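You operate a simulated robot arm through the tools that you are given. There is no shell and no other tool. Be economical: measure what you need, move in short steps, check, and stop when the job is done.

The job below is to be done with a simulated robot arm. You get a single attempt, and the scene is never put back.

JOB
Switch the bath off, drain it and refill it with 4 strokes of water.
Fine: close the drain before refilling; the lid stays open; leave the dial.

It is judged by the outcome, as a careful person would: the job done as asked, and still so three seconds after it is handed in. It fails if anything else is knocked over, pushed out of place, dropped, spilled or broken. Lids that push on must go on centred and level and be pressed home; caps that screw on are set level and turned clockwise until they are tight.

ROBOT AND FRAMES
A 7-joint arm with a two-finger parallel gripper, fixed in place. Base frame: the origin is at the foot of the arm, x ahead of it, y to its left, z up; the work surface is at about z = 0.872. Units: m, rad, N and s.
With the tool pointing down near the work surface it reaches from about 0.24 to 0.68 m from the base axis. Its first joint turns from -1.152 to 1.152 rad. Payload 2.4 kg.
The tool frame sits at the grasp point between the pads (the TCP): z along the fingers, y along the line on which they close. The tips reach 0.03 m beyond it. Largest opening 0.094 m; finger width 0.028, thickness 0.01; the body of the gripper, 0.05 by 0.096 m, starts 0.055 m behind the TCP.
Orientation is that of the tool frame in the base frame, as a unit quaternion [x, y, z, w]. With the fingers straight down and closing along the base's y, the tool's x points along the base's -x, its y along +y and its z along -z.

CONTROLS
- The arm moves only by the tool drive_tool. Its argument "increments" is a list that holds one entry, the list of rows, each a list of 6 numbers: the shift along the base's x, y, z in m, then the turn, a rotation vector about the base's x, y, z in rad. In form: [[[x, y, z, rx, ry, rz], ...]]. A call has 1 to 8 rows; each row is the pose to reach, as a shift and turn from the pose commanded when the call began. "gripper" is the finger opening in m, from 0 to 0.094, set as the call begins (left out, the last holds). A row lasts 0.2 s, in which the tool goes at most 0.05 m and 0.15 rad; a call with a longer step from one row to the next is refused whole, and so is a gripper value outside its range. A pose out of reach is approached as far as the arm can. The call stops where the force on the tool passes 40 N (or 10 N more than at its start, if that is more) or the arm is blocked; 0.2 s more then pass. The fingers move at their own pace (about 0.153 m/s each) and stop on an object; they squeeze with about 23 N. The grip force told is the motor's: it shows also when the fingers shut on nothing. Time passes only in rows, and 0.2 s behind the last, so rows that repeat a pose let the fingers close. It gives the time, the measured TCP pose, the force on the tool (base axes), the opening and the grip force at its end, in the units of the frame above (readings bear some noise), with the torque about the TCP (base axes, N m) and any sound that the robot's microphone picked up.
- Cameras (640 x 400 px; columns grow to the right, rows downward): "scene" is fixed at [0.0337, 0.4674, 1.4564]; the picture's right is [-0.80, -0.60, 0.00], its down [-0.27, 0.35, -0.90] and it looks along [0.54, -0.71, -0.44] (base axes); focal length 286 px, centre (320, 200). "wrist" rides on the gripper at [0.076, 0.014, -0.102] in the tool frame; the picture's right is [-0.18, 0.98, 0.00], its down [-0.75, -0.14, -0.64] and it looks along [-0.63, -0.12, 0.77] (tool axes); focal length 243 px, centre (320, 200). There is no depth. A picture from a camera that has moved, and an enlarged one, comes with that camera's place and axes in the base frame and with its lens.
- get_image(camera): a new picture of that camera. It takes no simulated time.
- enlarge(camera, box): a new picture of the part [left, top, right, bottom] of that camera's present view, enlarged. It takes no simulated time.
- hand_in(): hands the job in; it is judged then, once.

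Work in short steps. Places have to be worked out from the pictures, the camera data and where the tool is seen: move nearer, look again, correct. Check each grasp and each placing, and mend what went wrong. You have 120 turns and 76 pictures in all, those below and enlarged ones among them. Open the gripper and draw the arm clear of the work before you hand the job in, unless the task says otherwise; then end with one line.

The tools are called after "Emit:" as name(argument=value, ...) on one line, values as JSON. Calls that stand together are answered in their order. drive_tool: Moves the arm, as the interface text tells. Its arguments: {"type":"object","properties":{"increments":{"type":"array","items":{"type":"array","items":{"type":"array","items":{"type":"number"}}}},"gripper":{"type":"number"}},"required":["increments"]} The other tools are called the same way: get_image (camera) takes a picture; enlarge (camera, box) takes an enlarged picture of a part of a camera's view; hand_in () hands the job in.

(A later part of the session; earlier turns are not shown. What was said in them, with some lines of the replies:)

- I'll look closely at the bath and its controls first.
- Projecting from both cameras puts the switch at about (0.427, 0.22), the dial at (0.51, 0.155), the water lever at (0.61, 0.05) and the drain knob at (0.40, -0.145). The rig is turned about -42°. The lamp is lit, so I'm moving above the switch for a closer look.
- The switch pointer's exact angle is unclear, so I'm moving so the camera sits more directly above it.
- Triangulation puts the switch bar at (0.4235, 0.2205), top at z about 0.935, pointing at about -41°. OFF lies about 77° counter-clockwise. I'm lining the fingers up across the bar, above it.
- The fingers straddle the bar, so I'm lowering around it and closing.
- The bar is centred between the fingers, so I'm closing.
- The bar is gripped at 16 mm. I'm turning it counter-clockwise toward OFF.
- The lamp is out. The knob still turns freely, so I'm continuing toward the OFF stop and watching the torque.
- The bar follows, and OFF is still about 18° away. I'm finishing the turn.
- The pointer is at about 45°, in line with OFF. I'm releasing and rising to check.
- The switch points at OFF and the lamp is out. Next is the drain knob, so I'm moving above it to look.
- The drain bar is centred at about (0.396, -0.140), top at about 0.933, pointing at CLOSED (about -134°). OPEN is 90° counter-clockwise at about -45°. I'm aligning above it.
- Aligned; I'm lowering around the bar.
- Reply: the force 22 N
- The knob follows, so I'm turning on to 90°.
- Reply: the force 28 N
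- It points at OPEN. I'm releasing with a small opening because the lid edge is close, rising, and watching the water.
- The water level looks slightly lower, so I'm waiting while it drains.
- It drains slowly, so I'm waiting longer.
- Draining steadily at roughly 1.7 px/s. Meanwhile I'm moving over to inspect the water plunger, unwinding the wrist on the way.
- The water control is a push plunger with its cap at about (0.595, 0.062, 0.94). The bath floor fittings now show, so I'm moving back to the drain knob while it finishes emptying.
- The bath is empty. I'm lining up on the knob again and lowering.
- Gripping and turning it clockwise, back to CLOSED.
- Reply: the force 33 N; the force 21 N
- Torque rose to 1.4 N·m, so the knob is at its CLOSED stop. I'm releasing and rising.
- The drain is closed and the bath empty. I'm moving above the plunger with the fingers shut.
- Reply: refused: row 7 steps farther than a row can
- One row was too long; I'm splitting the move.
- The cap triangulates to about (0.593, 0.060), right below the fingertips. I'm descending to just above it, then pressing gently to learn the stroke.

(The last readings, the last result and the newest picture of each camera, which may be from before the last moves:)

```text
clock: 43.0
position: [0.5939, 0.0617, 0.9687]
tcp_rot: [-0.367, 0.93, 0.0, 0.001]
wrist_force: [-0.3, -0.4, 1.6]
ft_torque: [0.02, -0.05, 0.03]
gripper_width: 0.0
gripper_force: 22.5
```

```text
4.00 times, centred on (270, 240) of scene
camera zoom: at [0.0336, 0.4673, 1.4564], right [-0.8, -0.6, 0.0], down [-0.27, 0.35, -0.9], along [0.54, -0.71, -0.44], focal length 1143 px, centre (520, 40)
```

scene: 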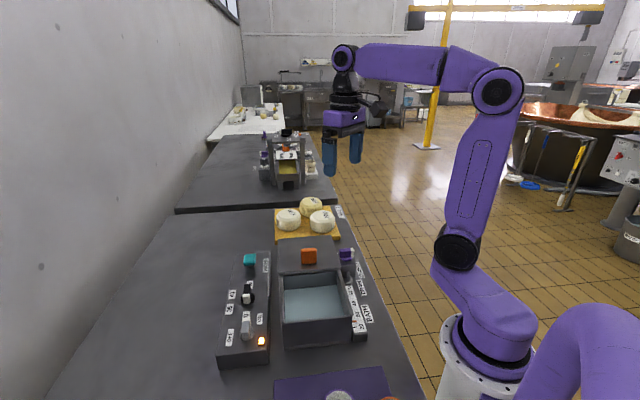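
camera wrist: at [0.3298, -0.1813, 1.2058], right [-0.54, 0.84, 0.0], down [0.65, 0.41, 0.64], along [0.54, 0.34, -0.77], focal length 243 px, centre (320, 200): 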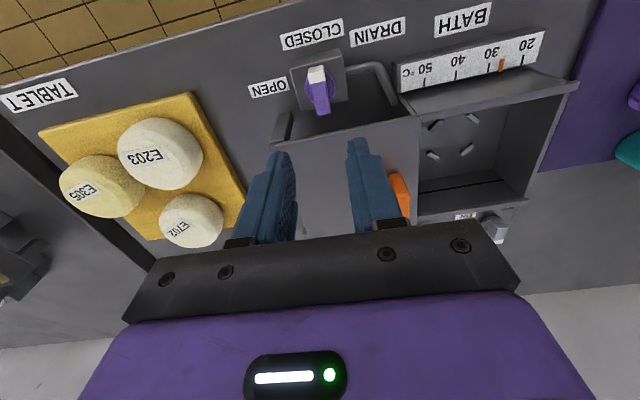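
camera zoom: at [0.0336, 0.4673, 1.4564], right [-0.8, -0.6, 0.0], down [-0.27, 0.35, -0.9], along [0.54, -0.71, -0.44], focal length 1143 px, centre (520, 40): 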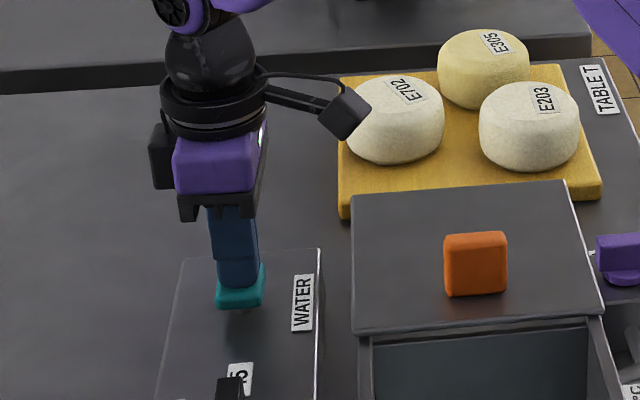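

The bath floor looks bluish already, so I'm checking it before going further.

Emit:
enlarge(camera="scene", box=[260, 220, 400, 360])

```text
2.86 times, centred on (330, 290) of scene
camera zoom: at [0.0336, 0.4673, 1.4564], right [-0.8, -0.6, 0.0], down [-0.27, 0.35, -0.9], along [0.54, -0.71, -0.44], focal length 816 px, centre (291, -57)
```

zoom: 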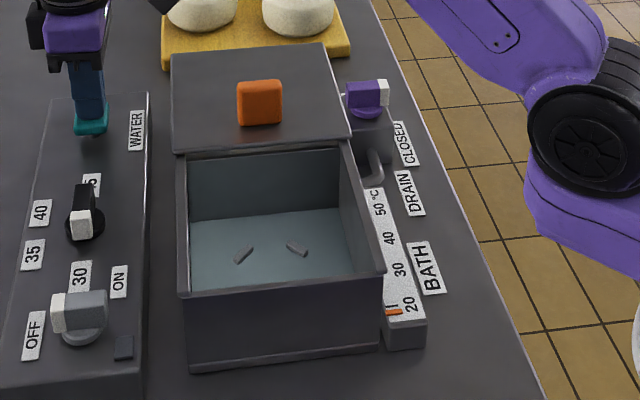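

A light press already let water in, and the thermometer dropped to fresh-water temperature. I'm completing this same press to the bottom without lifting, then comparing the level.

Emit:
drive_tool(increments=[[[0, 0, -0.004, 0, 0, 0], [0, 0, -0.008, 0, 0, 0]]])

Emit:
enlarge(camera="scene", box=[260, 220, 400, 360])

```text
clock: 43.6
position: [0.5942, 0.0611, 0.9611]
tcp_rot: [-0.366, 0.93, 0.001, 0.0]
wrist_force: [-1.1, 0.7, 4.3]
ft_torque: [0.05, 0.07, -0.02]
gripper_width: 0.0
gripper_force: 23.3
```

```text
2.86 times, centred on (330, 290) of scene
camera zoom: at [0.0336, 0.4674, 1.4564], right [-0.8, -0.6, 0.0], down [-0.27, 0.35, -0.9], along [0.54, -0.71, -0.44], focal length 816 px, centre (291, -57)
```

zoom: 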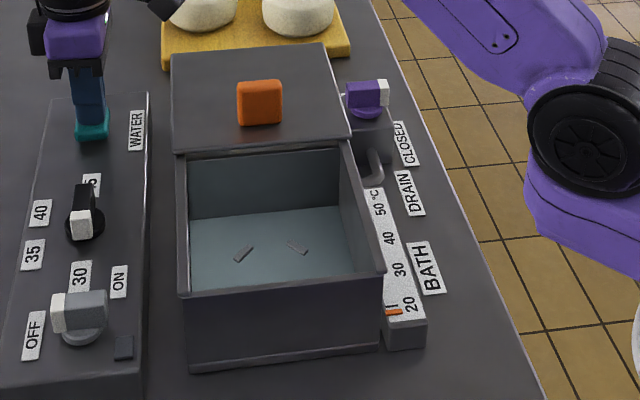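

The level rose a little more. I'm holding still for a moment to tell whether it follows travel or time.

Emit:
drive_tool(increments=[[[0, 0, 0, 0, 0, 0], [0, 0, 0, 0, 0, 0], [0, 0, 0, 0, 0, 0], [0, 0, 0, 0, 0, 0], [0, 0, 0, 0, 0, 0]]])

Emit:
enlarge(camera="scene", box=[260, 220, 400, 360])

```text
clock: 44.8
position: [0.5951, 0.0611, 0.962]
tcp_rot: [-0.367, 0.93, 0.0, 0.0]
wrist_force: [0.8, 2.0, 3.9]
ft_torque: [0.03, 0.0, -0.02]
gripper_width: 0.0
gripper_force: 23.3
```

```text
2.86 times, centred on (330, 290) of scene
camera zoom: at [0.0337, 0.4674, 1.4564], right [-0.8, -0.6, 0.0], down [-0.27, 0.35, -0.9], along [0.54, -0.71, -0.44], focal length 816 px, centre (291, -57)
```

zoom: 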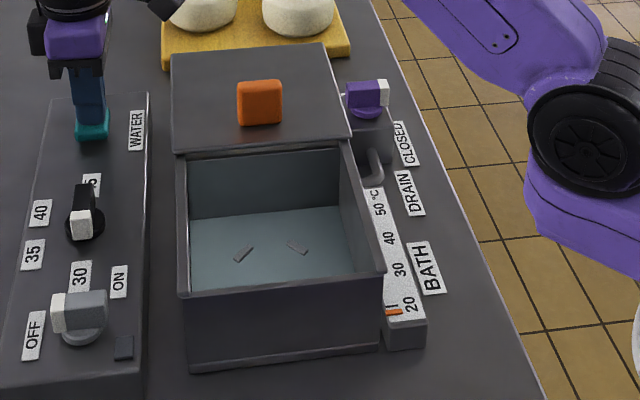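

The level follows travel, so a stroke means pressing all the way to the bottom. I'm continuing the press until the force shows the stop.

Emit:
drive_tool(increments=[[[0, 0, -0.003, 0, 0, 0], [0, 0, -0.006, 0, 0, 0], [0, 0, -0.009, 0, 0, 0]]])

Emit:
drive_tool(increments=[[[0, 0, -0.002, 0, 0, 0], [0, 0, -0.004, 0, 0, 0]]])

Emit:
enlarge(camera="scene", box=[210, 190, 330, 290])

```text
clock: 45.6
position: [0.5943, 0.061, 0.9566]
tcp_rot: [-0.366, 0.931, 0.0, 0.0]
wrist_force: [-9.3, -0.3, 23.2]
ft_torque: [-0.03, 0.32, 0.01]
gripper_width: 0.0
gripper_force: 23.1
stopped in row 3: the force on the tool passed its limit at 43 N (the readings are from after the stop); the commanded pose is now the measured one
```

```text
clock: 46.1
position: [0.5951, 0.0616, 0.9562]
tcp_rot: [-0.366, 0.93, 0.0, 0.003]
wrist_force: [-9.7, -0.8, 22.7]
ft_torque: [-0.09, 0.34, -0.01]
gripper_width: 0.0
gripper_force: 23.2
stopped in row 2: the force on the tool passed its limit at 43 N (the readings are from after the stop); the commanded pose is now the measured one
```

```text
4.00 times, centred on (270, 240) of scene
camera zoom: at [0.033, 0.4673, 1.4565], right [-0.8, -0.6, 0.0], down [-0.27, 0.35, -0.9], along [0.54, -0.71, -0.44], focal length 1143 px, centre (520, 40)
```

zoom: 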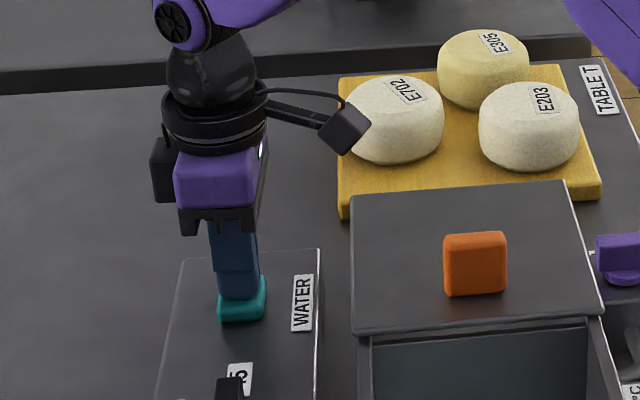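

The bottom is at TCP z about 0.957, so stroke 1 is done. I'm lifting fully clear and checking the level.

Emit:
drive_tool(increments=[[[0, 0, 0.015, 0, 0, 0], [0, 0, 0.03, 0, 0, 0], [0, 0, 0.03, 0, 0, 0], [0, 0, 0.03, 0, 0, 0]]])

Emit:
enlarge(camera="scene", box=[230, 220, 370, 320])

```text
clock: 47.1
position: [0.5951, 0.0615, 0.9834]
tcp_rot: [-0.367, 0.93, 0.0, 0.002]
wrist_force: [0.4, -0.3, -0.5]
ft_torque: [-0.03, 0.04, -0.03]
gripper_width: 0.0001
gripper_force: 22.6
```

```text
4.00 times, centred on (300, 270) of scene
camera zoom: at [0.0337, 0.4674, 1.4564], right [-0.8, -0.6, 0.0], down [-0.27, 0.35, -0.9], along [0.54, -0.71, -0.44], focal length 1143 px, centre (400, -80)
```

zoom: 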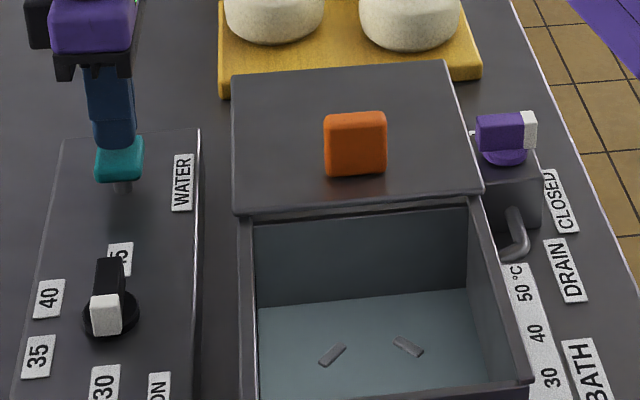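

The level has stepped up and the plunger has returned. Stroke 2: full press, then full release.

Emit:
drive_tool(increments=[[[0, 0, -0.01, 0, 0, 0], [0, 0, -0.018, 0, 0, 0], [0, 0, -0.024, 0, 0, 0], [0, 0, -0.028, 0, 0, 0], [0, 0, -0.032, 0, 0, 0]]])

```text
clock: 48.3
position: [0.5969, 0.0614, 0.9547]
tcp_rot: [-0.368, 0.93, 0.0, 0.005]
wrist_force: [-10.7, 1.2, 37.4]
ft_torque: [-0.08, 0.47, -0.05]
gripper_width: 0.0
gripper_force: 23.0
```

Emit:
drive_tool(increments=[[[0, 0, 0.016, 0, 0, 0], [0, 0, 0.034, 0, 0, 0], [0, 0, 0.034, 0, 0, 0], [0, 0, 0.034, 0, 0, 0]]])

Emit:
enlarge(camera="scene", box=[230, 220, 370, 320])

```text
clock: 49.3
position: [0.596, 0.0619, 0.9858]
tcp_rot: [-0.366, 0.93, 0.0, 0.001]
wrist_force: [0.4, 0.4, 0.6]
ft_torque: [-0.03, 0.01, 0.02]
gripper_width: 0.0002
gripper_force: 23.3
```

```text
4.00 times, centred on (300, 270) of scene
camera zoom: at [0.0337, 0.4674, 1.4564], right [-0.8, -0.6, 0.0], down [-0.27, 0.35, -0.9], along [0.54, -0.71, -0.44], focal length 1143 px, centre (400, -80)
```

zoom: 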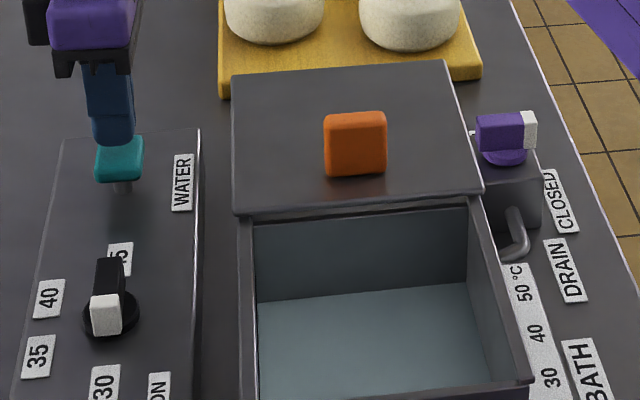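

The level rose again, so two strokes are in. Stroke 3.

Emit:
drive_tool(increments=[[[0, 0, -0.01, 0, 0, 0], [0, 0, -0.018, 0, 0, 0], [0, 0, -0.024, 0, 0, 0], [0, 0, -0.028, 0, 0, 0], [0, 0, -0.034, 0, 0, 0]]])

```text
clock: 50.5
position: [0.5963, 0.0621, 0.9552]
tcp_rot: [-0.367, 0.93, 0.0, 0.003]
wrist_force: [-15.2, -0.4, 37.2]
ft_torque: [-0.1, 0.56, 0.0]
gripper_width: 0.0001
gripper_force: 23.4
```

Emit:
drive_tool(increments=[[[0, 0, 0.016, 0, 0, 0], [0, 0, 0.034, 0, 0, 0], [0, 0, 0.034, 0, 0, 0], [0, 0, 0.034, 0, 0, 0]]])

Emit:
enlarge(camera="scene", box=[230, 220, 370, 320])

```text
clock: 51.5
position: [0.5966, 0.0617, 0.986]
tcp_rot: [-0.367, 0.93, -0.001, 0.002]
wrist_force: [-0.7, 0.4, -0.2]
ft_torque: [0.0, 0.01, 0.01]
gripper_width: 0.0
gripper_force: 23.1
```

```text
4.00 times, centred on (300, 270) of scene
camera zoom: at [0.0337, 0.4674, 1.4564], right [-0.8, -0.6, 0.0], down [-0.27, 0.35, -0.9], along [0.54, -0.71, -0.44], focal length 1143 px, centre (400, -80)
```

zoom: 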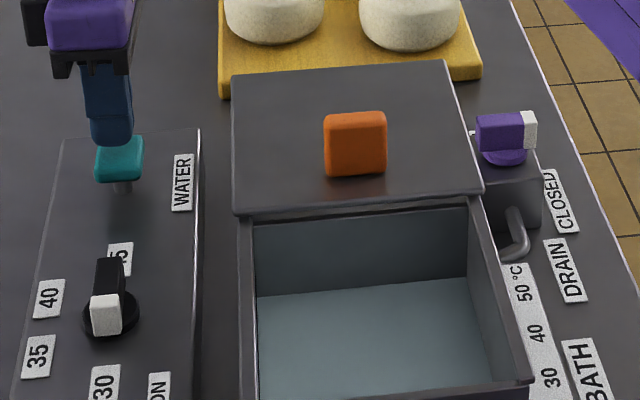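

The level is up another equal step, so three strokes are in. Stroke 4.

Emit:
drive_tool(increments=[[[0, 0, -0.01, 0, 0, 0], [0, 0, -0.018, 0, 0, 0], [0, 0, -0.024, 0, 0, 0], [0, 0, -0.028, 0, 0, 0], [0, 0, -0.034, 0, 0, 0]]])

```text
clock: 52.7
position: [0.5969, 0.0624, 0.955]
tcp_rot: [-0.367, 0.93, -0.001, 0.003]
wrist_force: [-10.1, -1.6, 36.2]
ft_torque: [-0.16, 0.4, 0.11]
gripper_width: 0.0001
gripper_force: 23.1
```

Lifting well clear straight up.

Emit:
drive_tool(increments=[[[0, 0, 0.02, 0, 0, 0], [0, 0, 0.05, 0, 0, 0], [0, 0, 0.09, 0, 0, 0], [0, 0, 0.13, 0, 0, 0], [0, 0, 0.17, 0, 0, 0], [-0.03, -0.02, 0.2, 0, 0, 0], [-0.07, -0.04, 0.21, 0, 0, 0], [-0.11, -0.06, 0.22, 0, 0, 0]]])

Emit:
enlarge(camera="scene", box=[230, 220, 370, 320])

Emit:
get_image(camera="scene")

Emit:
get_image(camera="wrist")

```text
clock: 54.5
position: [0.4854, 0.0016, 1.1715]
tcp_rot: [-0.366, 0.93, -0.001, 0.002]
wrist_force: [-0.8, 0.2, -0.4]
ft_torque: [0.01, -0.02, 0.01]
gripper_width: 0.0
gripper_force: 23.0
```

```text
4.00 times, centred on (300, 270) of scene
camera zoom: at [0.0337, 0.4674, 1.4564], right [-0.8, -0.6, 0.0], down [-0.27, 0.35, -0.9], along [0.54, -0.71, -0.44], focal length 1143 px, centre (400, -80)
```

zoom: 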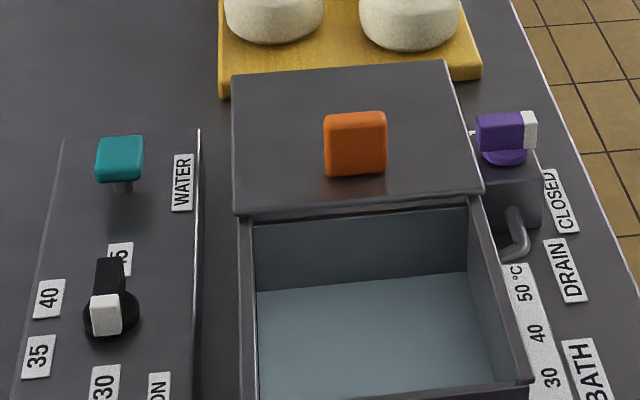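

```text
28 pictures are left
```

scene: 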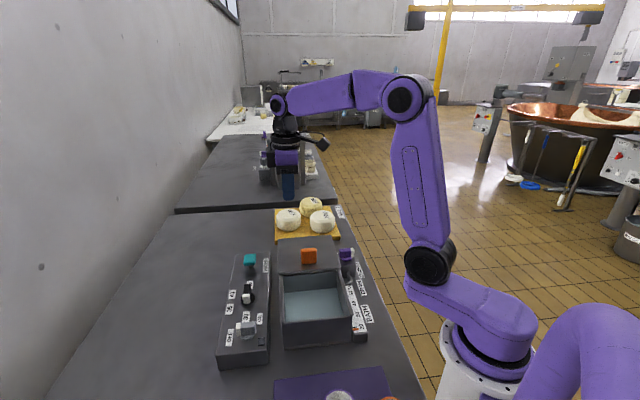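

```text
27 pictures are left
camera wrist: at [0.4191, -0.0388, 1.2745], right [-0.54, 0.84, 0.0], down [0.65, 0.41, 0.64], along [0.54, 0.35, -0.77], focal length 243 px, centre (320, 200)
```

wrist: 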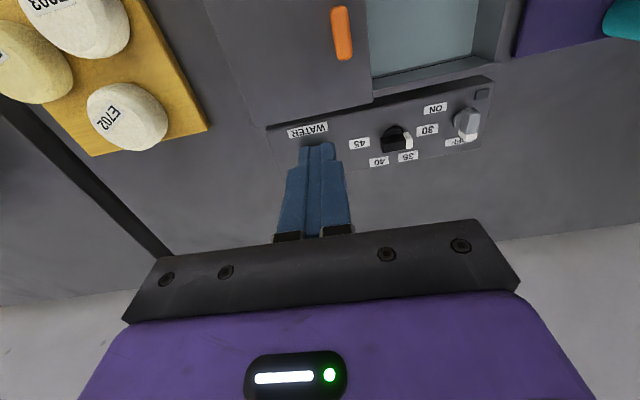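

All four strokes are in with even level steps. The drain is on CLOSED, the switch on OFF with the lamp out, and the dial and lid are untouched. I'm opening the gripper and drawing back.

Emit:
drive_tool(increments=[[[-0.03, -0.01, 0.03, 0, 0, 0], [-0.06, -0.02, 0.06, 0, 0, 0], [-0.09, -0.03, 0.08, 0, 0, 0], [-0.09, -0.03, 0.08, 0, 0, 0]]], gripper=0.08)

Emit:
enlarge(camera="scene", box=[200, 190, 400, 400])

```text
clock: 55.5
position: [0.3984, -0.0294, 1.2538]
tcp_rot: [-0.367, 0.93, 0.0, 0.0]
wrist_force: [0.0, 0.0, 0.3]
ft_torque: [0.01, -0.01, 0.0]
gripper_width: 0.0799
gripper_force: 0.0
```

```text
1.90 times, centred on (300, 295) of scene
camera zoom: at [0.0337, 0.4674, 1.4564], right [-0.8, -0.6, 0.0], down [-0.27, 0.35, -0.9], along [0.54, -0.71, -0.44], focal length 544 px, centre (358, 19)
```

zoom: 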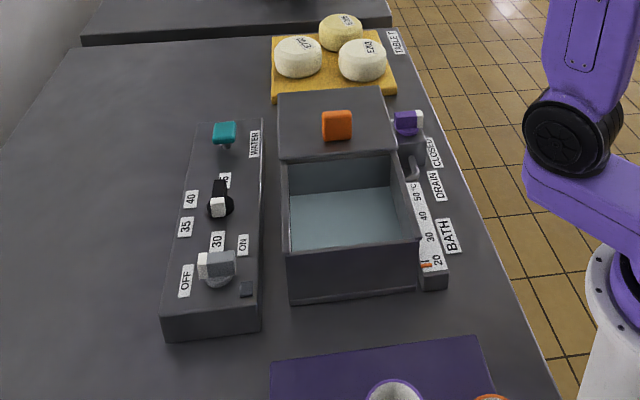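

Everything is as asked, so I'm handing in.

Emit:
hand_in()

```text
The job is handed in.
```

The bath is switched off, was drained empty, and has been refilled with 4 full strokes of water with the drain closed first; the lid is still open and the dial was not touched.
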